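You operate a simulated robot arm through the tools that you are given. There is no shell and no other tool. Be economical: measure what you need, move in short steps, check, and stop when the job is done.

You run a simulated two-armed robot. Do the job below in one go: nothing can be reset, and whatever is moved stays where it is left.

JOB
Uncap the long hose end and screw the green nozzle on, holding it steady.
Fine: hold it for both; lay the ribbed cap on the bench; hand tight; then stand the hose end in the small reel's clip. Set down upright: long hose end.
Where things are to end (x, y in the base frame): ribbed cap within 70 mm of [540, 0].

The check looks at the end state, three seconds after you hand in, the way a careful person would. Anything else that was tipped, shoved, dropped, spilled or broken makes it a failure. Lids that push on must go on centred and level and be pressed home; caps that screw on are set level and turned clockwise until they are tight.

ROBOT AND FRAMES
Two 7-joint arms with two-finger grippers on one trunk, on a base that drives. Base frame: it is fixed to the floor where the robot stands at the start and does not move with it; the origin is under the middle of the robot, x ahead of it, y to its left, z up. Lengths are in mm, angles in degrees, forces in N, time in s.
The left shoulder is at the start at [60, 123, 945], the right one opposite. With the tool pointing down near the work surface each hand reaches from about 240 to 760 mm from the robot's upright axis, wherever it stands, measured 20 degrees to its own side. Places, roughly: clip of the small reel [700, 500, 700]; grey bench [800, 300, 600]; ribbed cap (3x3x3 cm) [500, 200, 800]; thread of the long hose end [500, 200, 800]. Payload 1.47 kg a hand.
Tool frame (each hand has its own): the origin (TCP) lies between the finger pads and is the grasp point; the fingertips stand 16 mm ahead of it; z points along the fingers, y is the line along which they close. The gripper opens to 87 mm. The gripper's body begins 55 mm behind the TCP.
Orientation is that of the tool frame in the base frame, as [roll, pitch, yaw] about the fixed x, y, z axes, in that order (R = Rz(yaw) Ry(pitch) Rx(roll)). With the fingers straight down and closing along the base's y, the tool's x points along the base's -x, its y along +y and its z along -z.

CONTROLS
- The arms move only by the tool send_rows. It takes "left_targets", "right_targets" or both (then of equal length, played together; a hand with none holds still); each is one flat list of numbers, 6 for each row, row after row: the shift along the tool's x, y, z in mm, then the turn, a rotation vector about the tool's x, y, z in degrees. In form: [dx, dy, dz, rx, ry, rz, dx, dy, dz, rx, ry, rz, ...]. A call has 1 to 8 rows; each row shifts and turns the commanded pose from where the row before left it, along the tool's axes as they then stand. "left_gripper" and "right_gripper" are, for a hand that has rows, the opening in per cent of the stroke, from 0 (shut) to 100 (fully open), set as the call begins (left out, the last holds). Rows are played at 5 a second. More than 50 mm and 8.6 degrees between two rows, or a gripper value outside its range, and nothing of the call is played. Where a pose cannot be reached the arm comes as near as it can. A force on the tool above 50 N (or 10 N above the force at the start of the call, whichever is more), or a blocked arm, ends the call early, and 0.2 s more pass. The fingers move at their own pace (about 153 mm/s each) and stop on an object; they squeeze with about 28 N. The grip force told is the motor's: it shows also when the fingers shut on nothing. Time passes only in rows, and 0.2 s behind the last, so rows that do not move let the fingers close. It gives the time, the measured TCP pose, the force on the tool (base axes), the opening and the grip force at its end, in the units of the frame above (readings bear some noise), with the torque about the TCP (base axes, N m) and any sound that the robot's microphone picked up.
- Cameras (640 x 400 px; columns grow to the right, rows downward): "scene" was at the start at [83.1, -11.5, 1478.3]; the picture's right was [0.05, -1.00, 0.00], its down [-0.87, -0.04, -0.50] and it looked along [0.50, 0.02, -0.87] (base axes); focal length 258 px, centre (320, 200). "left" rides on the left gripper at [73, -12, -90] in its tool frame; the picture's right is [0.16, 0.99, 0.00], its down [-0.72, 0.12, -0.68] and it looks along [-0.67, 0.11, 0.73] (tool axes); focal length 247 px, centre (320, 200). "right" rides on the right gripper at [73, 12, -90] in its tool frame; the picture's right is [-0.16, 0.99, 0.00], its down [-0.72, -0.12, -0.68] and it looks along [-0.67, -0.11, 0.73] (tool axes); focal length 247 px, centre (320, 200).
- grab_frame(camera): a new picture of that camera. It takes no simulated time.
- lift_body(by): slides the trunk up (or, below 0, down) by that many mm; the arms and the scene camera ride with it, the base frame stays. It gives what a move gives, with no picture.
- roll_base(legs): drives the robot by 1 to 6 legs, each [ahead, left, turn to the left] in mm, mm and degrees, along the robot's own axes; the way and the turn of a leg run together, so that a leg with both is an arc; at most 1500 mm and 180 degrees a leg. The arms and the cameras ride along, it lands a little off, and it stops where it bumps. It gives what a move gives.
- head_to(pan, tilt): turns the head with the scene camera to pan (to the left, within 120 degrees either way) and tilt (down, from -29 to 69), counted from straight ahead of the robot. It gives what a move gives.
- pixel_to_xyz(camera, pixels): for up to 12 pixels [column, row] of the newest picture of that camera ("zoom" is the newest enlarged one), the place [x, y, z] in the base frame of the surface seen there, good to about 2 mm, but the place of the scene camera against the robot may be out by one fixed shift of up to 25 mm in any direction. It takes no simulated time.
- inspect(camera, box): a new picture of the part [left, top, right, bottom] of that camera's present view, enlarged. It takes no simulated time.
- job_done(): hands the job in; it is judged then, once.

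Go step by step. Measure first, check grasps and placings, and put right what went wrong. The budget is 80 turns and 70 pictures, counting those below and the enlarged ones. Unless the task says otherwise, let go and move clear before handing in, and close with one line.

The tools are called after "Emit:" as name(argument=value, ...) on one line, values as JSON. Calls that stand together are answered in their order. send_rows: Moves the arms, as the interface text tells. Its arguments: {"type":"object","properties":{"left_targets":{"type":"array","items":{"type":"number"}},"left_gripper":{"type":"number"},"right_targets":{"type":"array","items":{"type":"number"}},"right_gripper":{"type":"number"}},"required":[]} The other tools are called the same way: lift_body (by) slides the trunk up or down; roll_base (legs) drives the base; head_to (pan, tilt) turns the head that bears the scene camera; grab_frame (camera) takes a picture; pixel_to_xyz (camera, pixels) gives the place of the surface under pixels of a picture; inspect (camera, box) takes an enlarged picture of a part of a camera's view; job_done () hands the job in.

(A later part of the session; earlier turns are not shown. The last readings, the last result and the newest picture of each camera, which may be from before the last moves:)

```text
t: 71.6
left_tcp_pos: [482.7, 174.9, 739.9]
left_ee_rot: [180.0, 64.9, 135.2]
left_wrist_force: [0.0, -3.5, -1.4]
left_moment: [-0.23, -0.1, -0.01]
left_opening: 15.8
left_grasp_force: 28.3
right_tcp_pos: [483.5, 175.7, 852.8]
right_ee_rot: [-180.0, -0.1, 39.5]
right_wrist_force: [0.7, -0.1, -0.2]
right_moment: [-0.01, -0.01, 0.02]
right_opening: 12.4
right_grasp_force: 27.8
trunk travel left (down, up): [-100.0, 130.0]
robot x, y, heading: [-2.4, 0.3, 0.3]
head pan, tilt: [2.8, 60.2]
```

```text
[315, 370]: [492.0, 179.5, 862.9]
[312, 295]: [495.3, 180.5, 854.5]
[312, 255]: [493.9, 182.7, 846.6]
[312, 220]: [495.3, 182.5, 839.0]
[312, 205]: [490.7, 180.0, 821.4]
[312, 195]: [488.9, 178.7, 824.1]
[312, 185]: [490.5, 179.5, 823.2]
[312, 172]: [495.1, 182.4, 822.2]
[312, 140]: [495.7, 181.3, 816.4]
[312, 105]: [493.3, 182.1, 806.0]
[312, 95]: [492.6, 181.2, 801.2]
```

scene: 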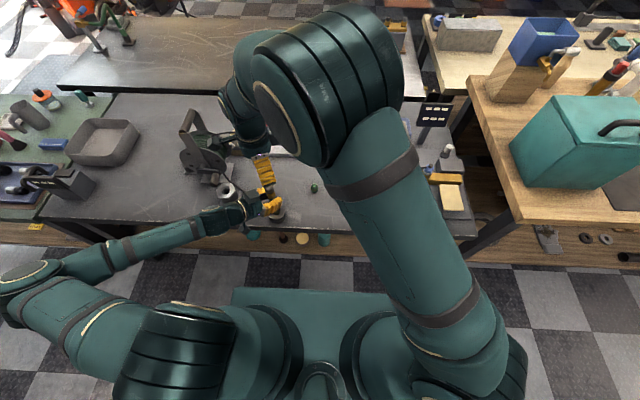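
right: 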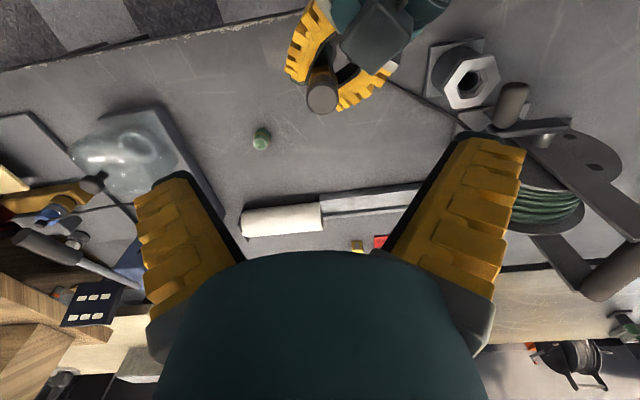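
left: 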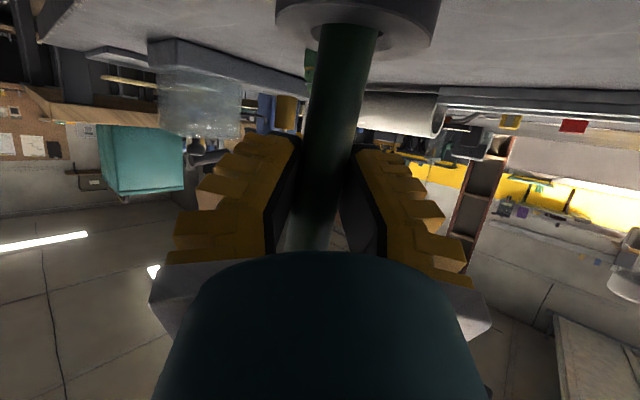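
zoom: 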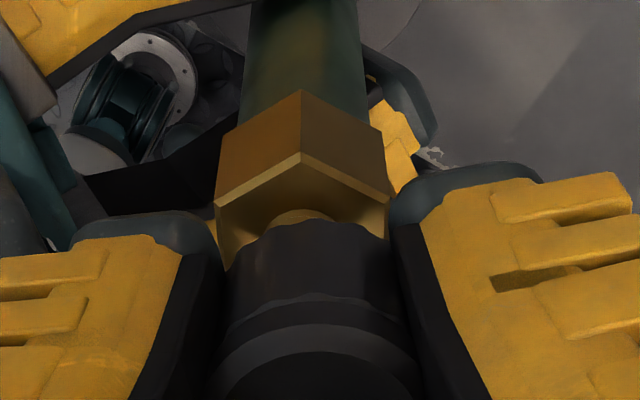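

The cap is free: its bottom is at 839, thread shows at (300,215), and the force is zero. I'll lift it clear and look.

Emit:
send_rows(right_targets=[0, 0, -8, 0, 0, 0, 0, 0, -15, 0, 0, 0, 0, 0, -30, 0, 0, 0, 0, 0, -35, 0, 0, 0])

Emit:
inspect(camera="right", box=[220, 60, 420, 200])

```text
t: 72.6
left_tcp_pos: [482.0, 177.3, 740.4]
left_ee_rot: [179.8, 64.9, 134.9]
left_wrist_force: [0.0, -1.0, -0.3]
left_moment: [0.0, 0.03, 0.04]
left_opening: 16.6
left_grasp_force: 28.0
right_tcp_pos: [483.0, 175.9, 941.0]
right_ee_rot: [180.0, -0.1, 39.5]
right_wrist_force: [0.0, 0.0, -0.9]
right_moment: [-0.03, -0.01, 0.0]
right_opening: 12.3
right_grasp_force: 27.9
trunk travel left (down, up): [-100.0, 130.0]
robot x, y, heading: [-1.3, 4.4, 0.1]
head pan, tilt: [2.8, 60.2]
```

```text
2.86 times, centred on (320, 130) of right
```

zoom: 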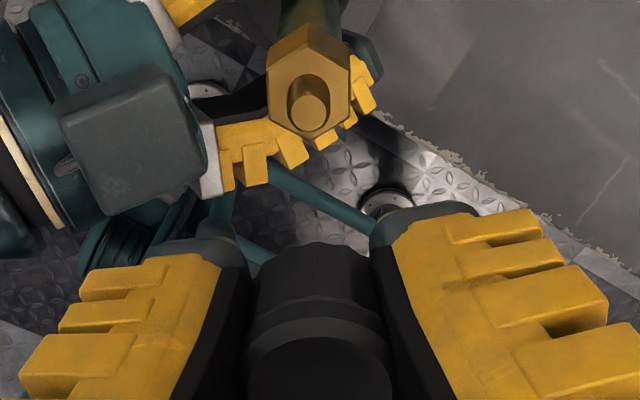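

The cap is off and the stub shows at (310,108). I'll measure the stub top and the bench height.

Emit:
pixel_to_xyz(camera="zoom", pixels=[[310, 108], [310, 100], [310, 120], [295, 100], [270, 75], [345, 70], [500, 60], [580, 150], [315, 245], [315, 360], [308, 40]])

```text
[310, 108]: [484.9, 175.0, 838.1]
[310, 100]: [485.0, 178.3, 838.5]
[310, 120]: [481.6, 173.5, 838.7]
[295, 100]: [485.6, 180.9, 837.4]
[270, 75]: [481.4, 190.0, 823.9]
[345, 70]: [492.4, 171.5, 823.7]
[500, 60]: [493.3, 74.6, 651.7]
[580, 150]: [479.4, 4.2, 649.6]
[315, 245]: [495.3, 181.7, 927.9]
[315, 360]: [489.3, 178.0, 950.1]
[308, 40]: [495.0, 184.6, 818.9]
```

Bench z is about 650.5. The stub top is at (483.5,176,838) with the hex top at 824. I'll carry the cap over to (510,5) and lower it.

Emit:
send_rows(right_targets=[0, 0, 0, 0, 0, -8.5, 0, 0, 0, 0, 0, -8.5, 0, 0, 0, 0, 0, -8.5, 0, 0, 0, 0, 0, -8.5, -39.1, 18.6, 0, 0, 0, 0, -39.1, 18.6, 0, 0, 0, 0, -39.1, 18.6, 0, 0, 0, 0, -39.1, 18.6, 0, 0, 0, 0])

Emit:
grab_frame(camera="right")

Emit:
pixel_to_xyz(camera="right", pixels=[[320, 30], [320, 80], [420, 60], [250, 60], [320, 160]])

```text
t: 74.4
left_tcp_pos: [481.6, 177.5, 739.8]
left_ee_rot: [-180.0, 65.0, 135.0]
left_wrist_force: [0.9, -0.6, -0.9]
left_moment: [-0.03, -0.14, -0.02]
left_opening: 16.2
left_grasp_force: 27.8
right_tcp_pos: [504.1, 44.5, 937.9]
right_ee_rot: [179.7, -0.1, 73.0]
right_wrist_force: [0.0, -0.2, 0.0]
right_moment: [0.0, -0.02, 0.01]
right_opening: 12.7
right_grasp_force: 28.2
right hand out of reach, approached as far as the arm can: row 7, 8
trunk travel left (down, up): [-100.0, 130.0]
robot x, y, heading: [0.6, -2.2, 0.2]
head pan, tilt: [2.8, 60.2]
```

```text
19 pictures are left
```

right: 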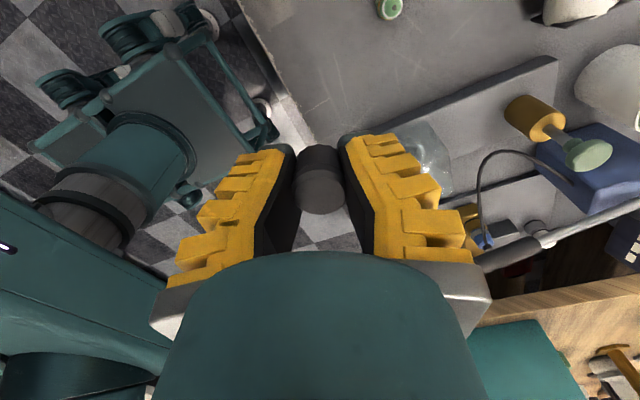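

```text
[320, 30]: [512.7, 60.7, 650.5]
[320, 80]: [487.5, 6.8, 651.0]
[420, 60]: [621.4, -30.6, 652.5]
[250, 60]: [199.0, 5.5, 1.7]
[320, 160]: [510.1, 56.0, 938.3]
```

The wrist limit moved with position, so I'll turn back to yaw 31 and descend partway.

Emit:
send_rows(right_targets=[0, 0, 0, 0, 0, 8.5, 0, 0, 0, 0, 0, 8.5, 0, 0, 0, 0, 0, 8.5, 0, 0, 0, 0, 0, 8.5, 0, 0, 0, 0, 0, 8.5])

Emit:
send_rows(right_targets=[0, 0, 35, 0, 0, 0, 0, 0, 35, 0, 0, 0, 0, 0, 35, 0, 0, 0, 0, 0, 35, 0, 0, 0, 0, 0, 35, 0, 0, 0, 0, 0, 35, 0, 0, 0, 0, 0, 35, 0, 0, 0, 0, 0, 0, 0, 0, 0])

Emit:
inspect(camera="right", box=[180, 40, 460, 220])

Emit:
pixel_to_xyz(camera="zoom", pixels=[[320, 200], [320, 150], [500, 100], [150, 100], [320, 240]])

```text
t: 75.6
left_tcp_pos: [480.8, 177.6, 739.5]
left_ee_rot: [180.0, 64.9, 135.0]
left_wrist_force: [0.1, -0.1, -0.2]
left_moment: [0.0, 0.02, 0.04]
left_opening: 16.2
left_grasp_force: 28.4
right_tcp_pos: [505.3, 45.3, 939.7]
right_ee_rot: [180.0, -0.2, 30.8]
right_wrist_force: [0.0, -0.1, -2.0]
right_moment: [0.0, 0.0, 0.03]
right_opening: 12.7
right_grasp_force: 28.0
trunk travel left (down, up): [-100.0, 130.0]
robot x, y, heading: [-0.6, -2.2, 0.1]
head pan, tilt: [2.8, 60.2]
```

```text
t: 77.4
left_tcp_pos: [481.7, 175.8, 740.7]
left_ee_rot: [180.0, 64.9, 135.0]
left_wrist_force: [-0.8, -0.1, 0.1]
left_moment: [-0.06, -0.03, -0.01]
left_opening: 16.7
left_grasp_force: 27.8
right_tcp_pos: [504.8, 45.0, 694.0]
right_ee_rot: [-180.0, -0.1, 31.0]
right_wrist_force: [0.1, -0.1, -1.1]
right_moment: [0.0, 0.0, -0.04]
right_opening: 12.8
right_grasp_force: 27.8
trunk travel left (down, up): [-100.0, 130.0]
robot x, y, heading: [4.2, -0.2, 0.0]
head pan, tilt: [2.8, 60.2]
```

```text
2.22 times, centred on (320, 130) of right
```

zoom: 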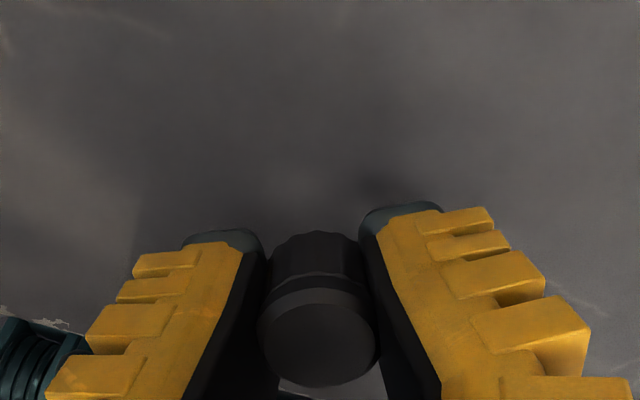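

```text
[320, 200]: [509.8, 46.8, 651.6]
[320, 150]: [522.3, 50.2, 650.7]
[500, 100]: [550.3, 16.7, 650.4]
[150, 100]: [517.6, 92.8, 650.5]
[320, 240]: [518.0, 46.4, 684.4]
```

The cap is clear of the bench. I'll shift to about (515,8) and lower it until the tips nearly touch.

Emit:
send_rows(right_targets=[-10.5, 36.9, 0, 0, 0, 0, 0, 0, 12, 0, 0, 0, 0, 0, 10, 0, 0, 0, 0, 0, 4, 0, 0, 0, 0, 0, 0, 0, 0, 0])

Emit:
inspect(camera="right", box=[180, 40, 460, 220])

Emit:
pixel_to_xyz(camera="zoom", pixels=[[320, 245], [320, 238], [320, 230], [320, 350], [320, 150]])

```text
t: 78.6
left_tcp_pos: [482.5, 177.0, 739.9]
left_ee_rot: [180.0, 65.0, 134.9]
left_wrist_force: [0.1, -0.5, 0.0]
left_moment: [-0.09, -0.04, 0.03]
left_opening: 16.2
left_grasp_force: 28.3
right_tcp_pos: [515.0, 8.2, 669.3]
right_ee_rot: [-180.0, -0.1, 31.1]
right_wrist_force: [-0.6, -0.7, -0.2]
right_moment: [0.01, 0.01, 0.0]
right_opening: 13.0
right_grasp_force: 28.3
trunk travel left (down, up): [-100.0, 130.0]
robot x, y, heading: [-0.5, 3.6, 0.0]
head pan, tilt: [2.8, 60.2]
```

```text
2.22 times, centred on (320, 130) of right
```

zoom: 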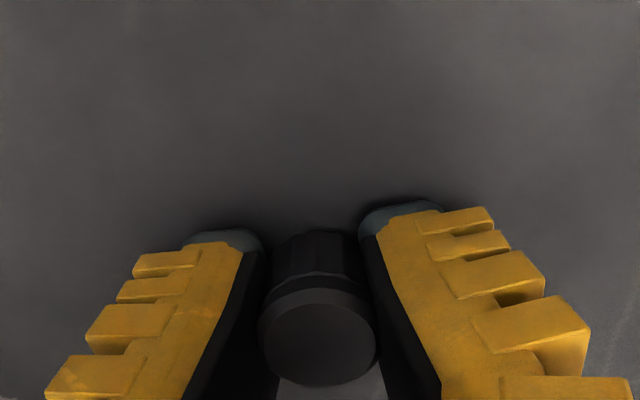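

```text
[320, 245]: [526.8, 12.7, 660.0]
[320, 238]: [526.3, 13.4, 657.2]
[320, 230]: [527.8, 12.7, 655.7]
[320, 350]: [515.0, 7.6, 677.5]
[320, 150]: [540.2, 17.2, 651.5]
```

The cap bottom is about 4 mm above the bench. I'll go down 3 mm more, open, and retreat straight up.

Emit:
send_rows(right_targets=[0, 0, 1.5, 0, 0, 0, 0, 0, 1.5, 0, 0, 0, 0, 0, 0, 0, 0, 0])

Emit:
send_rows(right_targets=[0, 0, 0, 0, 0, 0, 0, 0, 0, 0, 0, 0, 0, 0, 0, 0, 0, 0, 0, 0, -10, 0, 0, 0, 0, 0, -40, 0, 0, 0, 0, 0, -45, 0, 0, 0], right_gripper=55)

Emit:
grab_frame(camera="right")

```text
t: 79.4
left_tcp_pos: [482.4, 175.6, 740.4]
left_ee_rot: [180.0, 65.0, 135.0]
left_wrist_force: [1.0, -0.6, -0.6]
left_moment: [-0.07, -0.09, 0.01]
left_opening: 16.0
left_grasp_force: 28.5
right_tcp_pos: [514.5, 8.5, 667.0]
right_ee_rot: [-180.0, -0.1, 31.1]
right_wrist_force: [-0.3, -0.7, 3.1]
right_moment: [0.0, 0.04, -0.05]
right_opening: 12.5
right_grasp_force: 28.0
trunk travel left (down, up): [-100.0, 130.0]
robot x, y, heading: [-0.1, 2.5, -0.0]
head pan, tilt: [2.8, 60.2]
```

```text
t: 80.8
left_tcp_pos: [482.0, 175.9, 739.8]
left_ee_rot: [179.9, 65.0, 135.1]
left_wrist_force: [-0.3, -0.9, 0.8]
left_moment: [-0.03, 0.0, -0.02]
left_opening: 16.4
left_grasp_force: 27.5
right_tcp_pos: [513.1, 8.4, 759.8]
right_ee_rot: [-180.0, 0.0, 31.0]
right_wrist_force: [-0.5, 0.4, 0.3]
right_moment: [0.0, -0.02, 0.01]
right_opening: 53.5
right_grasp_force: 4.0
trunk travel left (down, up): [-100.0, 130.0]
robot x, y, heading: [0.4, 1.0, 0.0]
head pan, tilt: [2.8, 60.2]
```

```text
16 pictures are left
```

right: 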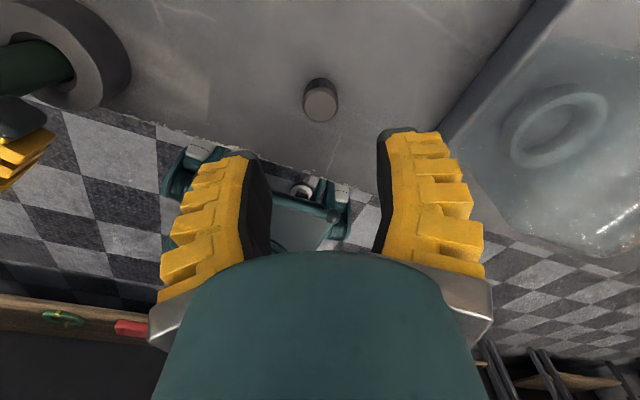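

The cap stands on the bench at (320,105). Next I'll move above the nozzle and measure its centre from there.

Emit:
send_rows(right_targets=[44.3, 3, -10, 0, 0, 0, 44.3, 3, -10, 0, 0, 0, 0, 0, 0, 0, 0, 0])

Emit:
inspect(camera="right", box=[240, 60, 400, 160])

Emit:
pixel_to_xyz(camera="zoom", pixels=[[320, 200], [320, 220], [320, 180], [320, 240], [290, 200], [350, 200], [320, 160], [300, 230], [340, 230]])

```text
t: 81.6
left_tcp_pos: [481.9, 176.1, 739.3]
left_ee_rot: [180.0, 65.0, 134.9]
left_wrist_force: [-0.4, -0.9, 0.8]
left_moment: [-0.01, 0.0, -0.02]
left_opening: 16.1
left_grasp_force: 28.2
right_tcp_pos: [592.7, 48.8, 779.2]
right_ee_rot: [-180.0, -0.1, 31.0]
right_wrist_force: [0.7, -0.2, 0.0]
right_moment: [-0.01, 0.01, 0.03]
right_opening: 53.2
right_grasp_force: 3.8
trunk travel left (down, up): [-100.0, 130.0]
robot x, y, heading: [2.4, 1.4, -0.0]
head pan, tilt: [2.8, 60.2]
```

```text
4.00 times, centred on (320, 110) of right
```

zoom: 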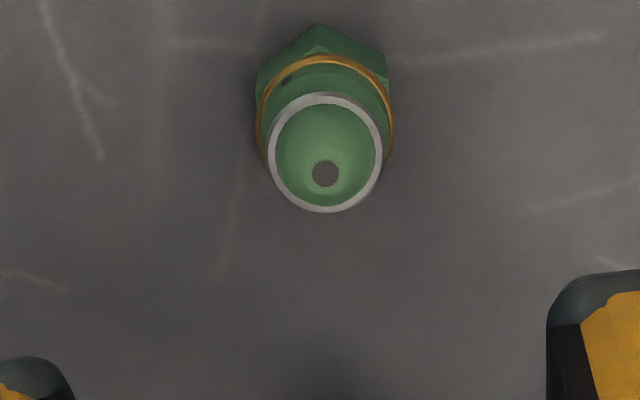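

```text
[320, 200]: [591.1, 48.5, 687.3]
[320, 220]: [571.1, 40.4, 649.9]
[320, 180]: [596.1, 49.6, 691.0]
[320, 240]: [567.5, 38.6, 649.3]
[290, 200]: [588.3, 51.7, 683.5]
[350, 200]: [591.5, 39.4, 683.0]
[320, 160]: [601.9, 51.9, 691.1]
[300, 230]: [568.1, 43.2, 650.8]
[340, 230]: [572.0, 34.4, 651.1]
```

Emit:
pixel_to_xyz(camera="zoom", pixels=[[325, 174], [325, 207], [325, 97], [272, 150], [379, 150], [325, 78], [325, 57], [320, 26], [260, 100], [388, 90], [320, 45], [295, 72]])

```text
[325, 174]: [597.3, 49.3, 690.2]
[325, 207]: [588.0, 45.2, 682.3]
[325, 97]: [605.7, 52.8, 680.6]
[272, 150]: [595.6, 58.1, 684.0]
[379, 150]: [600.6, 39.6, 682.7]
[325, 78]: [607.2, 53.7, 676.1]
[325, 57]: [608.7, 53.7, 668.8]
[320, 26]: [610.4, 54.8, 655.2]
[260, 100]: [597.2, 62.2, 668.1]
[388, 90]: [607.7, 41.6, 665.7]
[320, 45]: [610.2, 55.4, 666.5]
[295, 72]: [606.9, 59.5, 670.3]
```

The nozzle axis is at (597.5,49). The hex base spans z 651–667 and the top is at 691. I'll lower to TCP z 670 and grip the hex.

Emit:
send_rows(right_targets=[4.2, 2.3, 27, 0, 0, 0, 0, 0, 27, 0, 0, 0, 0, 0, 27, 0, 0, 0, 0, 0, 20, 0, 0, 0, 0, 0, 8, 0, 0, 0, 0, 0, 0, 0, 0, 0])

Emit:
send_rows(right_targets=[0, 0, 0, 0, 0, 0, 0, 0, 0, 0, 0, 0, 0, 0, 0, 0, 0, 0, 0, 0, 0, 0, 0, 0], right_gripper=0)

Emit:
inspect(camera="right", box=[240, 80, 400, 200])

```text
t: 83.0
left_tcp_pos: [480.5, 176.4, 739.6]
left_ee_rot: [-180.0, 65.0, 135.0]
left_wrist_force: [0.8, -0.8, -0.6]
left_moment: [-0.04, -0.06, 0.01]
left_opening: 16.2
left_grasp_force: 27.6
right_tcp_pos: [598.1, 48.6, 672.9]
right_ee_rot: [180.0, 0.0, 31.0]
right_wrist_force: [-0.2, 1.1, -0.7]
right_moment: [-0.02, 0.0, -0.02]
right_opening: 53.4
right_grasp_force: 3.9
trunk travel left (down, up): [-100.0, 130.0]
robot x, y, heading: [-0.4, 2.0, -0.0]
head pan, tilt: [2.8, 60.2]
```

```text
t: 84.0
left_tcp_pos: [481.6, 176.4, 740.6]
left_ee_rot: [-180.0, 65.0, 135.0]
left_wrist_force: [1.4, -1.4, -1.1]
left_moment: [-0.07, -0.07, 0.0]
left_opening: 15.9
left_grasp_force: 28.3
right_tcp_pos: [597.8, 49.9, 673.3]
right_ee_rot: [-179.9, -0.2, 31.0]
right_wrist_force: [1.4, -0.3, 5.6]
right_moment: [0.0, -0.08, -0.03]
right_opening: 21.0
right_grasp_force: 27.5
trunk travel left (down, up): [-100.0, 130.0]
robot x, y, heading: [3.9, 0.1, 0.2]
head pan, tilt: [2.8, 60.2]
```

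```text
3.33 times, centred on (320, 140) of right
```

zoom: 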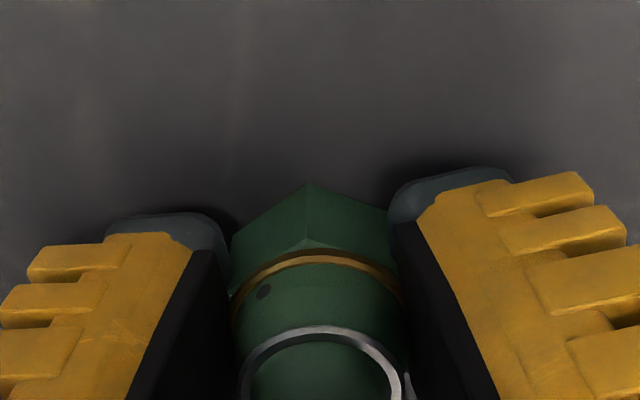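

The nozzle is gripped upright at 21 mm. I'll lift it, carry it over the stub and turn the hand to the high-yaw end of its range.

Emit:
send_rows(right_targets=[0, 0, -20, 0, 0, 0, 0, 0, -42, 0, 0, 0, 0, 0, -42, 0, 0, 0, 0, 0, -42, 0, 0, 0, 0, 0, -42, 0, 0, 0, 0, 0, -42, 0, 0, 0])

Emit:
send_rows(right_targets=[-8.3, -41.8, 0, 0, 0, 0, -8.3, -41.8, 0, 0, 0, 0, -8.3, -41.8, 0, 0, 0, 0, -8.1, -41.8, 0, 0, 0, 0, 0, 0, 0, 0, 0, -8, 0, 0, 0, 0, 0, -8, 0, 0, 0, 0, 0, -8, 0, 0, 0, 0, 0, -8])

Emit:
inspect(camera="right", box=[220, 60, 420, 200])

```text
t: 85.4
left_tcp_pos: [481.6, 175.7, 740.5]
left_ee_rot: [-180.0, 65.0, 135.0]
left_wrist_force: [0.3, -0.6, -0.5]
left_moment: [-0.05, 0.04, 0.01]
left_opening: 15.7
left_grasp_force: 27.8
right_tcp_pos: [597.3, 49.9, 903.6]
right_ee_rot: [179.9, 0.0, 30.9]
right_wrist_force: [-0.6, -1.1, -0.2]
right_moment: [0.0, 0.03, -0.04]
right_opening: 19.5
right_grasp_force: 27.8
trunk travel left (down, up): [-100.0, 130.0]
robot x, y, heading: [-1.2, 1.1, -0.2]
head pan, tilt: [2.8, 60.2]
```

```text
t: 87.2
left_tcp_pos: [482.6, 175.8, 740.5]
left_ee_rot: [180.0, 65.0, 135.0]
left_wrist_force: [0.9, -0.6, -0.4]
left_moment: [-0.11, -0.07, 0.01]
left_opening: 15.9
left_grasp_force: 28.1
right_tcp_pos: [484.3, 175.6, 903.4]
right_ee_rot: [179.8, -0.1, 63.1]
right_wrist_force: [0.5, -0.3, 0.6]
right_moment: [0.02, -0.04, -0.03]
right_opening: 18.8
right_grasp_force: 28.4
trunk travel left (down, up): [-100.0, 130.0]
robot x, y, heading: [0.1, -0.8, 0.0]
head pan, tilt: [2.8, 60.2]
```

```text
2.86 times, centred on (320, 130) of right
```

zoom: 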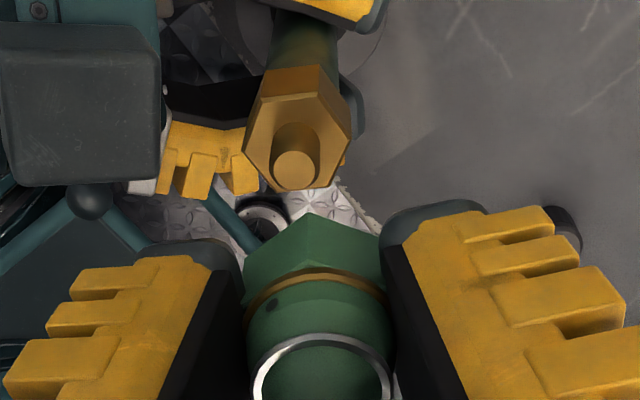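

Emit:
pixel_to_xyz(camera="zoom", pixels=[[295, 168], [276, 168], [315, 168], [295, 152], [295, 184], [295, 135], [312, 218], [312, 252], [247, 285], [380, 270], [320, 340], [255, 385]])

```text
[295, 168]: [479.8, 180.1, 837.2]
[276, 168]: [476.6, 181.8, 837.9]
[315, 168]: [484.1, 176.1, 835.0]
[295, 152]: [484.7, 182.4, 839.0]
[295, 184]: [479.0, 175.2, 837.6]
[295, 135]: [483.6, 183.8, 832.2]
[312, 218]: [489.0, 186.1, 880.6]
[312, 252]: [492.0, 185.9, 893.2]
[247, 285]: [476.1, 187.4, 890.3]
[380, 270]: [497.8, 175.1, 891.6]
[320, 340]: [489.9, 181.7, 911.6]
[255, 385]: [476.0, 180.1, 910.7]
```

The stub centre is at about (481,179,838) and the nozzle axis matches the TCP. I'll align, lower to just above the stub, and check again.

Emit:
send_rows(right_targets=[1.3, -4, 0, 0, 0, 0, 0, 0, 17, 0, 0, 0, 0, 0, 17, 0, 0, 0, 0, 0, 0, 0, 0, 0])

Emit:
inspect(camera="right", box=[260, 80, 380, 180])

Emit:
inspect(camera="scene", box=[245, 165, 305, 205])

```text
t: 88.2
left_tcp_pos: [481.2, 176.4, 739.4]
left_ee_rot: [-179.9, 65.0, 135.0]
left_wrist_force: [1.0, -1.4, 1.1]
left_moment: [-0.1, -0.04, 0.0]
left_opening: 15.9
left_grasp_force: 27.7
right_tcp_pos: [480.7, 176.7, 866.8]
right_ee_rot: [179.9, -0.1, 62.9]
right_wrist_force: [-0.4, -0.5, 0.6]
right_moment: [0.01, -0.01, 0.01]
right_opening: 18.7
right_grasp_force: 28.0
trunk travel left (down, up): [-100.0, 130.0]
robot x, y, heading: [-1.6, 0.1, 0.2]
head pan, tilt: [2.8, 60.2]
```

```text
4.00 times, centred on (320, 130) of right
```

zoom: 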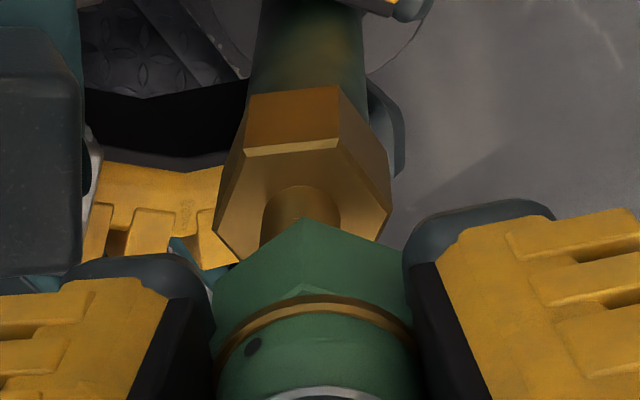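

```text
10.00 times, centred on (275, 185) of scene
```

zoom: 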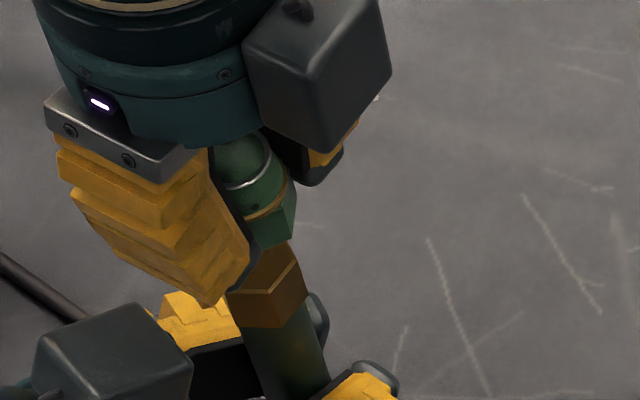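

Emit:
inspect(camera="right", box=[260, 80, 380, 180])

Emit:
pixel_to_xyz(camera="zoom", pixels=[[302, 190], [302, 200], [302, 210], [270, 210], [335, 210], [295, 145], [388, 208], [216, 230], [303, 224], [303, 290], [216, 290], [410, 270]])

```text
4.00 times, centred on (320, 130) of right
```

zoom: 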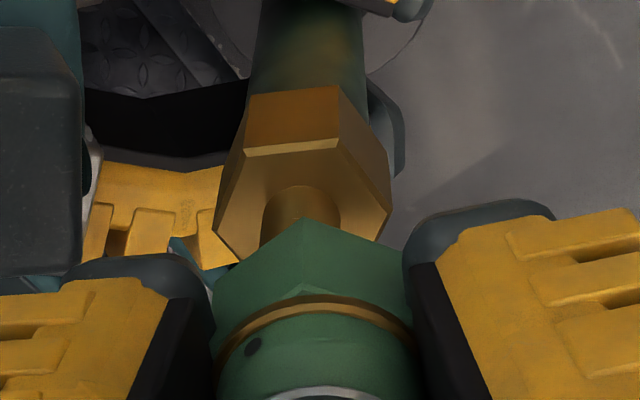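

```text
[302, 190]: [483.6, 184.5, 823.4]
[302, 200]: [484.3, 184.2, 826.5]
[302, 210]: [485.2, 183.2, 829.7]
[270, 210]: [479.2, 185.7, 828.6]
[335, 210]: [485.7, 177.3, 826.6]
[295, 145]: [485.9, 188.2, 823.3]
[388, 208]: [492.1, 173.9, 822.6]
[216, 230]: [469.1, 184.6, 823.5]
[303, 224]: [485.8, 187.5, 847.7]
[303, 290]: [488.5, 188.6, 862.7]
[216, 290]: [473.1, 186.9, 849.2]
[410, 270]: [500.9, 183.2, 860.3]
```

The nozzle needs about (-0.6,+1.7) mm to match the stub centre at (481.2,179). I'll correct and lower gently onto the thread.

Emit:
send_rows(right_targets=[1.2, -1.3, 0, 0, 0, 0, 0, 0, 3, 0, 0, 0, 0, 0, 3, 0, 0, 0, 0, 0, 2, 0, 0, 0, 0, 0, 0, 0, 0, 0])

Emit:
send_rows(right_targets=[0, 0, 2, 0, 0, 0, 0, 0, 2, 0, 0, 0, 0, 0, 0, 0, 0, 0])

Emit:
inspect(camera="right", box=[260, 80, 380, 180])

```text
t: 89.4
left_tcp_pos: [480.7, 175.9, 740.6]
left_ee_rot: [180.0, 65.0, 135.0]
left_wrist_force: [2.9, -1.9, 0.3]
left_moment: [-0.04, -0.05, -0.02]
left_opening: 15.7
left_grasp_force: 27.9
right_tcp_pos: [480.4, 179.0, 860.2]
right_ee_rot: [179.9, -0.1, 63.0]
right_wrist_force: [0.3, -0.6, 0.4]
right_moment: [0.01, 0.01, -0.01]
right_opening: 18.8
right_grasp_force: 27.9
trunk travel left (down, up): [-100.0, 130.0]
robot x, y, heading: [-2.8, 0.0, 0.0]
head pan, tilt: [2.8, 60.2]
```

```text
t: 90.2
left_tcp_pos: [481.7, 175.0, 739.9]
left_ee_rot: [179.9, 65.0, 135.0]
left_wrist_force: [1.7, -1.7, -0.4]
left_moment: [-0.02, 0.0, -0.01]
left_opening: 15.6
left_grasp_force: 28.0
right_tcp_pos: [480.3, 180.1, 856.2]
right_ee_rot: [180.0, -0.1, 63.1]
right_wrist_force: [-1.0, 1.0, 0.0]
right_moment: [0.0, 0.02, 0.05]
right_opening: 18.6
right_grasp_force: 28.2
trunk travel left (down, up): [-100.0, 130.0]
robot x, y, heading: [-0.1, 0.1, 0.0]
head pan, tilt: [2.8, 60.2]
```

```text
4.00 times, centred on (320, 130) of right
```

zoom: 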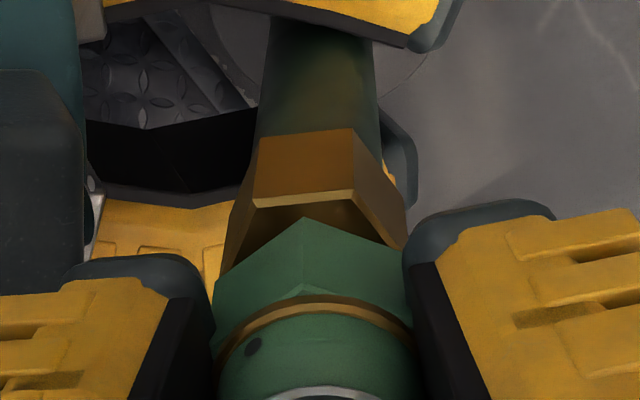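

No contact yet at TCP 856. I'll continue down in small steps until there is a force.

Emit:
send_rows(right_targets=[0, 0, 1.5, 0, 0, 0, 0, 0, 1.5, 0, 0, 0, 0, 0, 0, 0, 0, 0])

Emit:
send_rows(right_targets=[0, 0, 1.5, 0, 0, 0, 0, 0, 1.5, 0, 0, 0, 0, 0, 0, 0, 0, 0])

```text
t: 91.0
left_tcp_pos: [481.4, 176.0, 739.2]
left_ee_rot: [-180.0, 65.0, 135.0]
left_wrist_force: [4.0, -3.4, -1.9]
left_moment: [0.14, 0.12, -0.03]
left_opening: 14.7
left_grasp_force: 28.1
right_tcp_pos: [480.3, 180.7, 854.0]
right_ee_rot: [179.9, -0.1, 63.0]
right_wrist_force: [-0.5, 2.3, 4.4]
right_moment: [-0.01, -0.08, 0.04]
right_opening: 18.4
right_grasp_force: 28.4
trunk travel left (down, up): [-100.0, 130.0]
robot x, y, heading: [2.7, -0.1, 0.2]
head pan, tilt: [2.8, 60.2]
```

```text
t: 91.8
left_tcp_pos: [481.5, 175.5, 739.4]
left_ee_rot: [179.8, 65.0, 134.9]
left_wrist_force: [6.3, -4.0, -12.6]
left_moment: [0.18, -0.15, -0.05]
left_opening: 14.0
left_grasp_force: 28.2
right_tcp_pos: [480.4, 179.1, 852.4]
right_ee_rot: [179.9, -0.2, 63.0]
right_wrist_force: [-2.5, 3.8, 17.4]
right_moment: [-0.01, 0.02, 0.01]
right_opening: 19.8
right_grasp_force: 28.3
trunk travel left (down, up): [-100.0, 130.0]
robot x, y, heading: [-0.9, 2.3, -0.0]
head pan, tilt: [2.8, 60.2]
```

There is contact at 17 N. I'll turn clockwise with a slight feed and watch whether the thread pulls in.

Emit:
send_rows(right_targets=[0, 0, -0.5, 0, 0, 8.5, 0, 0, 0, 0, 0, 8.5, 0, 0, 0, 0, 0, 8.5, 0, 0, 0, 0, 0, 8.5, 0, 0, 0, 0, 0, 8.5, 0, 0, 0, 0, 0, 8.5, 0, 0, 0, 0, 0, 8.5, 0, 0, 0, 0, 0, 8.5])

Emit:
send_rows(right_targets=[0, 0, 0.2, 0, 0, 8.5, 0, 0, 0.2, 0, 0, 8.5, 0, 0, 0.2, 0, 0, 8.5, 0, 0, 0.2, 0, 0, 8.5, 0, 0, 0.2, 0, 0, 8.5, 0, 0, 0.2, 0, 0, 8.5, 0, 0, 0.2, 0, 0, 8.5, 0, 0, 0.2, 0, 0, 8.5])

```text
t: 93.6
left_tcp_pos: [481.5, 175.4, 740.8]
left_ee_rot: [-179.9, 65.0, 135.0]
left_wrist_force: [-1.8, -4.4, -10.9]
left_moment: [-0.29, -0.23, -0.03]
left_opening: 15.4
left_grasp_force: 27.7
right_tcp_pos: [481.5, 180.0, 850.8]
right_ee_rot: [180.0, -0.1, -5.3]
right_wrist_force: [2.7, -1.5, 7.0]
right_moment: [-0.16, -0.14, 0.03]
right_opening: 19.7
right_grasp_force: 27.9
trunk travel left (down, up): [-100.0, 130.0]
robot x, y, heading: [-1.2, 1.2, -0.1]
head pan, tilt: [2.8, 60.2]
```

```text
t: 95.4
left_tcp_pos: [482.1, 176.7, 740.2]
left_ee_rot: [179.8, 65.1, 134.9]
left_wrist_force: [3.3, 1.6, -10.1]
left_moment: [-0.07, 0.03, -0.06]
left_opening: 14.9
left_grasp_force: 27.5
right_tcp_pos: [480.1, 180.9, 849.6]
right_ee_rot: [-179.8, 0.0, -73.2]
right_wrist_force: [0.4, -2.1, 15.9]
right_moment: [-0.28, -0.08, 0.0]
right_opening: 20.3
right_grasp_force: 28.2
trunk travel left (down, up): [-100.0, 130.0]
robot x, y, heading: [-1.3, -2.0, -0.2]
head pan, tilt: [2.8, 60.2]
```

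The force varies and the height is falling slowly, which fits the thread engaging. I'll continue clockwise to the end of this stroke and then look.

Emit:
send_rows(right_targets=[0, 0, 0.2, 0, 0, 8.5, 0, 0, 0.2, 0, 0, 8.5, 0, 0, 0.2, 0, 0, 8.5, 0, 0, 0.2, 0, 0, 8.5, 0, 0, 0.2, 0, 0, 8.5, 0, 0, 0.2, 0, 0, 8.5, 0, 0, 0.2, 0, 0, 8.5, 0, 0, 0.2, 0, 0, 8.5])

Emit:
send_rows(right_targets=[0, 0, 0.2, 0, 0, 8.5, 0, 0, 0.2, 0, 0, 8.5, 0, 0, 0.2, 0, 0, 8.5, 0, 0, 0.2, 0, 0, 8.5])

Emit:
inspect(camera="right", box=[240, 70, 400, 190])

```text
t: 97.2
left_tcp_pos: [482.1, 175.9, 739.4]
left_ee_rot: [179.9, 65.1, 135.0]
left_wrist_force: [14.3, 1.5, -6.9]
left_moment: [0.24, 0.12, -0.15]
left_opening: 13.9
left_grasp_force: 28.4
right_tcp_pos: [480.0, 179.6, 847.8]
right_ee_rot: [180.0, 0.1, -141.2]
right_wrist_force: [-9.7, -0.5, 16.1]
right_moment: [-0.05, 0.19, 0.05]
right_opening: 22.4
right_grasp_force: 28.1
trunk travel left (down, up): [-100.0, 130.0]
robot x, y, heading: [-2.9, -1.1, -0.2]
head pan, tilt: [2.8, 60.2]
```

```text
t: 98.2
left_tcp_pos: [482.2, 176.1, 739.8]
left_ee_rot: [179.9, 64.9, 135.0]
left_wrist_force: [21.8, 0.7, -3.6]
left_moment: [0.07, -0.06, -0.12]
left_opening: 13.3
left_grasp_force: 27.5
right_tcp_pos: [480.5, 180.5, 847.2]
right_ee_rot: [-180.0, 0.1, -175.2]
right_wrist_force: [-10.5, 0.1, 15.5]
right_moment: [-0.08, 0.13, 0.06]
right_opening: 22.8
right_grasp_force: 28.1
trunk travel left (down, up): [-100.0, 130.0]
robot x, y, heading: [-0.1, -1.1, -0.2]
head pan, tilt: [2.8, 60.2]
```

```text
3.33 times, centred on (320, 130) of right
```

zoom: 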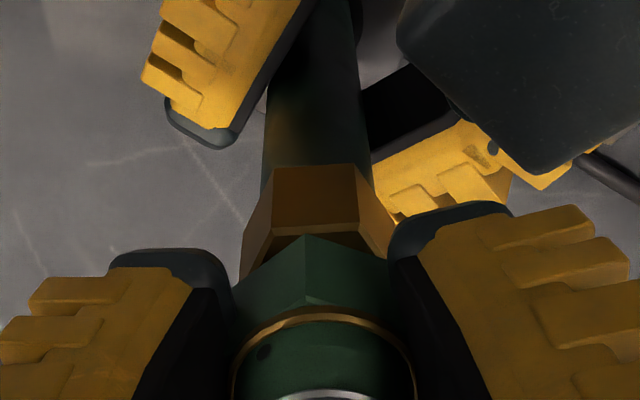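

Emit:
pixel_to_xyz(camera="zoom", pixels=[[305, 238], [305, 250], [305, 275], [305, 315], [310, 228], [310, 200], [310, 168], [310, 150], [250, 265], [372, 215], [318, 394]])

```text
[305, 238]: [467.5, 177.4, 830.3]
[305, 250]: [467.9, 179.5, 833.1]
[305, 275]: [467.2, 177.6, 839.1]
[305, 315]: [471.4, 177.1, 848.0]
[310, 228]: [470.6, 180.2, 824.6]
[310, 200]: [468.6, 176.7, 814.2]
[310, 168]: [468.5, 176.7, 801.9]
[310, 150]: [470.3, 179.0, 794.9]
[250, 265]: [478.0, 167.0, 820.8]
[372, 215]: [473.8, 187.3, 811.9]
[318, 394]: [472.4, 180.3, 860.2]
```

The nozzle's bottom is at about 829.5, still about 6 mm above the hose hex (823.5), so it has started. I'll release, wind the wrist back, and regrip for another clockwise stroke.

Emit:
send_rows(right_targets=[0, 0, 0, 0, 0, 0, 0, 0, 0, 0, 0, 0, 0, 0, -1, 0, 0, -8.5, 0, 0, 0, 0, 0, -8.5, 0, 0, 0, 0, 0, -8.5, 0, 0, 0, 0, 0, -8.5, 0, 0, 0, 0, 0, -8.5, 0, 0, 0, 0, 0, -8.5], right_gripper=55)

Emit:
send_rows(right_targets=[0, 0, 0, 0, 0, -8.5, 0, 0, 0, 0, 0, -8.5, 0, 0, 0, 0, 0, -8.5, 0, 0, 0, 0, 0, -8.5, 0, 0, 0, 0, 0, -8.5, 0, 0, 0, 0, 0, -8.5, 0, 0, 0, 0, 0, -8.5, 0, 0, 0, 0, 0, -8.5])

Emit:
send_rows(right_targets=[0, 0, 0, 0, 0, -8.5, 0, 0, 0, 0, 0, -8.5, 0, 0, 0, 0, 0, -8.5, 0, 0, 0, 0, 0, -8.5, 0, 0, 0, 0, 0, -8.5, 0, 0, 0, 0, 0, -8.5, 0, 0, 0, 0, 0, -8.5, 0, 0, 0, 0, 0, -8.5])

Emit:
send_rows(right_targets=[0, 0, 0, 0, 0, -8.5, 0, 0, 0, 0, 0, -8.5, 0, 0, 0, 0, 0, -8.5, 0, 0, 0, 0, 0, -8.5, 0, 0, 0, 0, 0, -8.5, 0, 0, 0, 0, 0, -8.5])

Emit:
inspect(camera="right", box=[240, 80, 400, 200])

Emit:
pixel_to_xyz(camera="zoom", pixels=[[320, 140], [320, 170], [320, 200], [320, 220], [320, 240], [320, 260], [320, 290], [320, 320], [250, 300], [390, 300], [320, 360], [320, 390]])

```text
t: 100.0
left_tcp_pos: [482.1, 175.9, 739.2]
left_ee_rot: [179.9, 65.0, 134.9]
left_wrist_force: [2.5, -5.2, 4.5]
left_moment: [-0.33, -0.06, 0.07]
left_opening: 15.7
left_grasp_force: 28.2
right_tcp_pos: [480.7, 180.0, 847.7]
right_ee_rot: [179.9, 0.1, -123.9]
right_wrist_force: [0.0, 0.0, 0.6]
right_moment: [0.01, 0.01, -0.03]
right_opening: 53.1
right_grasp_force: 3.8
trunk travel left (down, up): [-100.0, 130.0]
robot x, y, heading: [0.5, -2.1, -0.1]
head pan, tilt: [2.8, 60.2]
```

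```text
t: 101.8
left_tcp_pos: [482.2, 176.3, 740.9]
left_ee_rot: [179.9, 65.0, 134.9]
left_wrist_force: [4.3, -1.6, 8.9]
left_moment: [-0.01, -0.16, -0.01]
left_opening: 15.7
left_grasp_force: 28.1
right_tcp_pos: [480.1, 180.4, 848.6]
right_ee_rot: [-179.9, 0.0, -55.8]
right_wrist_force: [0.0, -0.2, -0.2]
right_moment: [0.0, 0.01, -0.02]
right_opening: 53.5
right_grasp_force: 4.1
trunk travel left (down, up): [-100.0, 130.0]
robot x, y, heading: [-0.4, 0.1, 0.0]
head pan, tilt: [2.8, 60.2]
```

```text
t: 103.6
left_tcp_pos: [481.0, 175.9, 740.6]
left_ee_rot: [180.0, 65.0, 135.0]
left_wrist_force: [3.4, -3.6, 6.8]
left_moment: [-0.07, -0.11, 0.0]
left_opening: 15.4
left_grasp_force: 28.1
right_tcp_pos: [480.0, 180.1, 848.1]
right_ee_rot: [179.9, -0.1, 12.1]
right_wrist_force: [-0.5, -0.1, -0.3]
right_moment: [0.01, 0.02, 0.0]
right_opening: 53.2
right_grasp_force: 4.1
trunk travel left (down, up): [-100.0, 130.0]
robot x, y, heading: [2.4, -1.3, -0.1]
head pan, tilt: [2.8, 60.2]
```

```text
t: 105.0
left_tcp_pos: [481.0, 175.9, 739.9]
left_ee_rot: [179.9, 65.1, 134.9]
left_wrist_force: [2.5, -3.8, 6.2]
left_moment: [-0.12, -0.06, -0.03]
left_opening: 15.5
left_grasp_force: 28.0
right_tcp_pos: [479.4, 180.7, 848.3]
right_ee_rot: [179.9, -0.1, 63.1]
right_wrist_force: [0.1, -0.1, -0.3]
right_moment: [-0.03, 0.02, -0.02]
right_opening: 53.2
right_grasp_force: 4.1
trunk travel left (down, up): [-100.0, 130.0]
robot x, y, heading: [-0.6, 2.9, 0.1]
head pan, tilt: [2.8, 60.2]
```

```text
3.33 times, centred on (320, 140) of right
```

zoom: 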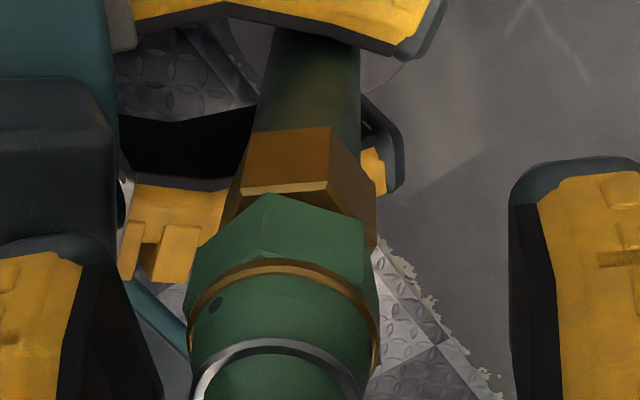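

```text
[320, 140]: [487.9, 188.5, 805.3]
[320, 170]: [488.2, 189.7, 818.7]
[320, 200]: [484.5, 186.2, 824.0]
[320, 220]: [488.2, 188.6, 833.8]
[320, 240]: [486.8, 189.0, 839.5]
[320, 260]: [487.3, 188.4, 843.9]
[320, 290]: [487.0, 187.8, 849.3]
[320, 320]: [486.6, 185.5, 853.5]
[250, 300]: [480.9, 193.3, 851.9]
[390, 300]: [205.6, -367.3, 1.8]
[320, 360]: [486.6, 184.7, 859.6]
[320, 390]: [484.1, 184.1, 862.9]
```

The nozzle stays on the stub, but the hose leans about 3°, putting its top near (475.7,182). I'll grip the nozzle where it is, draw it back upright to (482,176), then turn clockwise.

Emit:
send_rows(right_targets=[-0.5, -4.2, 0, 0, 0, 0, 0, 0, 0, 0, 0, 0])

Emit:
send_rows(right_targets=[0, 0, 0, 0, 0, 0, 0, 0, 0, 0, 0, 0, 0, 0, 0, 0, 0, 0, -0.8, 2.8, 0, 0, 0, 0, -0.8, 2.8, 0, 0, 0, 0, -0.8, 2.7, 0, 0, 0, 0, 0, 0, 0, 0, 0, 0], right_gripper=0)

Emit:
send_rows(right_targets=[0, 0, 0.2, 0, 0, 8.5, 0, 0, 0.2, 0, 0, 8.5, 0, 0, 0.2, 0, 0, 8.5, 0, 0, 0.2, 0, 0, 8.5, 0, 0, 0.2, 0, 0, 8.5, 0, 0, 0.2, 0, 0, 8.5, 0, 0, 0.2, 0, 0, 8.5, 0, 0, 0.2, 0, 0, 8.5])

Emit:
send_rows(right_targets=[0, 0, 0.2, 0, 0, 8.5, 0, 0, 0.2, 0, 0, 8.5, 0, 0, 0.2, 0, 0, 8.5, 0, 0, 0.2, 0, 0, 8.5, 0, 0, 0.2, 0, 0, 8.5, 0, 0, 0.2, 0, 0, 8.5, 0, 0, 0.2, 0, 0, 8.5, 0, 0, 0.2, 0, 0, 8.5])

Emit:
send_rows(right_targets=[0, 0, 0.2, 0, 0, 8.5, 0, 0, 0.2, 0, 0, 8.5, 0, 0, 0.2, 0, 0, 8.5, 0, 0, 0.2, 0, 0, 8.5, 0, 0, 0.2, 0, 0, 8.5, 0, 0, 0.2, 0, 0, 8.5, 0, 0, 0.2, 0, 0, 8.5, 0, 0, 0.2, 0, 0, 8.5])

```text
t: 105.6
left_tcp_pos: [481.2, 174.9, 739.3]
left_ee_rot: [179.9, 65.0, 135.0]
left_wrist_force: [2.3, -2.4, 5.6]
left_moment: [-0.06, -0.08, 0.0]
left_opening: 15.4
left_grasp_force: 28.4
right_tcp_pos: [475.8, 182.2, 849.0]
right_ee_rot: [179.9, 0.0, 63.0]
right_wrist_force: [0.1, 0.1, -0.6]
right_moment: [0.02, 0.0, 0.0]
right_opening: 53.4
right_grasp_force: 3.7
trunk travel left (down, up): [-100.0, 130.0]
robot x, y, heading: [-1.9, 2.2, 0.2]
head pan, tilt: [2.8, 60.2]
```

```text
t: 107.2
left_tcp_pos: [482.0, 174.6, 739.7]
left_ee_rot: [179.9, 65.1, 134.7]
left_wrist_force: [27.0, -16.7, -1.2]
left_moment: [0.15, 0.12, -0.03]
left_opening: 11.6
left_grasp_force: 28.0
right_tcp_pos: [482.4, 176.1, 848.7]
right_ee_rot: [-179.9, -0.1, 62.9]
right_wrist_force: [-14.8, 11.4, 12.8]
right_moment: [0.32, 0.3, 0.02]
right_opening: 20.4
right_grasp_force: 28.1
trunk travel left (down, up): [-100.0, 130.0]
robot x, y, heading: [0.7, 0.2, 0.2]
head pan, tilt: [2.8, 60.2]
```

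```text
t: 109.0
left_tcp_pos: [481.7, 174.5, 740.5]
left_ee_rot: [180.0, 65.1, 134.8]
left_wrist_force: [26.3, -23.2, 4.6]
left_moment: [-0.06, -0.18, -0.06]
left_opening: 11.0
left_grasp_force: 28.2
right_tcp_pos: [482.6, 175.5, 847.4]
right_ee_rot: [-179.9, 0.0, -5.1]
right_wrist_force: [-11.6, 11.7, 8.4]
right_moment: [0.11, 0.13, 0.03]
right_opening: 20.2
right_grasp_force: 28.0
trunk travel left (down, up): [-100.0, 130.0]
robot x, y, heading: [1.2, 3.3, -0.0]
head pan, tilt: [2.8, 60.2]
```

```text
t: 110.8
left_tcp_pos: [481.9, 176.7, 741.2]
left_ee_rot: [179.8, 64.9, 134.8]
left_wrist_force: [18.6, -17.8, 3.8]
left_moment: [-0.32, -0.24, -0.02]
left_opening: 13.1
left_grasp_force: 28.1
right_tcp_pos: [481.1, 174.9, 845.0]
right_ee_rot: [-179.9, 0.1, -73.2]
right_wrist_force: [-8.9, 4.3, 11.9]
right_moment: [-0.13, 0.11, 0.05]
right_opening: 18.9
right_grasp_force: 28.3
trunk travel left (down, up): [-100.0, 130.0]
robot x, y, heading: [-0.8, 0.5, 0.1]
head pan, tilt: [2.8, 60.2]
```

```text
t: 112.6
left_tcp_pos: [482.3, 176.0, 741.0]
left_ee_rot: [179.7, 65.0, 134.8]
left_wrist_force: [29.6, -9.1, 2.3]
left_moment: [0.29, 0.14, -0.06]
left_opening: 12.1
left_grasp_force: 27.8
right_tcp_pos: [481.1, 176.0, 843.4]
right_ee_rot: [-179.9, 0.1, -141.2]
right_wrist_force: [-17.7, 6.3, 13.8]
right_moment: [-0.06, 0.44, 0.13]
right_opening: 21.5
right_grasp_force: 28.4
trunk travel left (down, up): [-100.0, 130.0]
robot x, y, heading: [-1.2, 0.1, 0.0]
head pan, tilt: [2.8, 60.2]
```

The torque about z is climbing to 0.13 N m and the hand has come down 5 mm, so it is tightening. I'll finish this stroke.

Emit:
send_rows(right_targets=[0, 0, 0.1, 0, 0, 8.5, 0, 0, 0.1, 0, 0, 8.5, 0, 0, 0.1, 0, 0, 8.5, 0, 0, 0, 0, 0, 8.5])

Emit:
inspect(camera="right", box=[240, 70, 400, 190])

Emit:
pixel_to_xyz(camera="zoom", pixels=[[310, 160], [310, 190], [310, 215], [310, 225], [310, 235], [310, 245], [310, 255], [310, 280], [310, 310], [310, 340], [310, 385]])

```text
t: 113.6
left_tcp_pos: [481.6, 175.6, 740.2]
left_ee_rot: [179.8, 65.0, 134.8]
left_wrist_force: [32.5, -10.3, 1.6]
left_moment: [0.13, -0.03, -0.1]
left_opening: 12.0
left_grasp_force: 27.3
right_tcp_pos: [481.1, 175.9, 842.9]
right_ee_rot: [179.9, -0.1, -175.1]
right_wrist_force: [-17.5, 5.7, 10.4]
right_moment: [0.05, 0.47, 0.08]
right_opening: 21.5
right_grasp_force: 28.2
trunk travel left (down, up): [-100.0, 130.0]
robot x, y, heading: [1.6, 0.3, -0.1]
head pan, tilt: [2.8, 60.2]
```

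```text
3.33 times, centred on (320, 130) of right
```

zoom: 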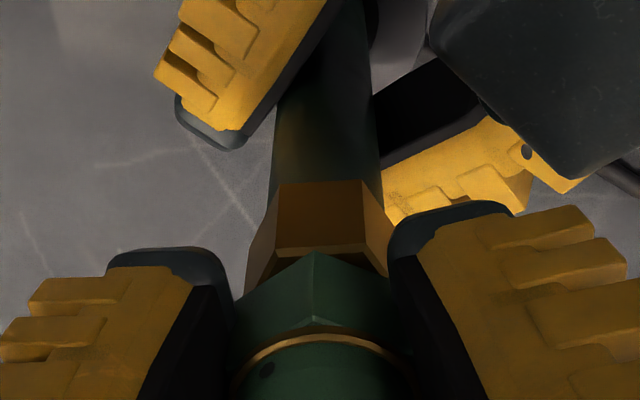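

```text
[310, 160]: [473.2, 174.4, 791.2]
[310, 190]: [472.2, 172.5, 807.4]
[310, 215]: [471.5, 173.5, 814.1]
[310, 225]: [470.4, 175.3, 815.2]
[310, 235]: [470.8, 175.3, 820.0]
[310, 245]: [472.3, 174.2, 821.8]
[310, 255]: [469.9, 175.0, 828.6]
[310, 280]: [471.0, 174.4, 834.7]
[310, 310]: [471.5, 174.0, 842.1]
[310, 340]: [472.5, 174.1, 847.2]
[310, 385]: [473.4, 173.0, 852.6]
```

The nozzle bottom is now about 826.5 against a hex top of 823, so there's roughly one more turn to go. While the right hand holds the nozzle upright, I'll release and re-close the left to relieve the side load.

Emit:
send_rows(left_targets=[0, 0, 0, 0, 0, 0, 0, 0, 0, 0, 0, 0, 0, 0, 0, 0, 0, 0], left_gripper=40)

Emit:
send_rows(left_targets=[0, 0, 0, 0, 0, 0, 0, 0, 0, 0, 0, 0, 0, 0, 0, 0, 0, 0, 0, 0, 0, 0, 0, 0], left_gripper=0)

```text
t: 114.4
left_tcp_pos: [482.3, 176.1, 739.9]
left_ee_rot: [180.0, 65.0, 134.9]
left_wrist_force: [0.0, 1.1, -0.6]
left_moment: [0.01, -0.02, 0.01]
left_opening: 40.6
left_grasp_force: 4.3
right_tcp_pos: [481.5, 175.7, 842.5]
right_ee_rot: [179.9, 0.0, -175.0]
right_wrist_force: [-2.3, 0.0, 6.7]
right_moment: [-0.03, 0.21, -0.03]
right_opening: 20.0
right_grasp_force: 27.6
trunk travel left (down, up): [-100.0, 130.0]
robot x, y, heading: [-2.8, -0.0, -0.1]
head pan, tilt: [2.8, 60.2]
```

```text
t: 115.4
left_tcp_pos: [480.9, 176.2, 740.4]
left_ee_rot: [179.8, 65.0, 134.9]
left_wrist_force: [-0.7, 5.2, 1.4]
left_moment: [-0.1, -0.13, 0.01]
left_opening: 19.0
left_grasp_force: 27.8
right_tcp_pos: [483.0, 174.9, 842.4]
right_ee_rot: [180.0, 0.0, -175.0]
right_wrist_force: [-0.8, -3.7, 7.2]
right_moment: [-0.1, 0.12, 0.02]
right_opening: 19.6
right_grasp_force: 28.1
trunk travel left (down, up): [-100.0, 130.0]
robot x, y, heading: [-1.1, -1.1, 0.2]
head pan, tilt: [2.8, 60.2]
```

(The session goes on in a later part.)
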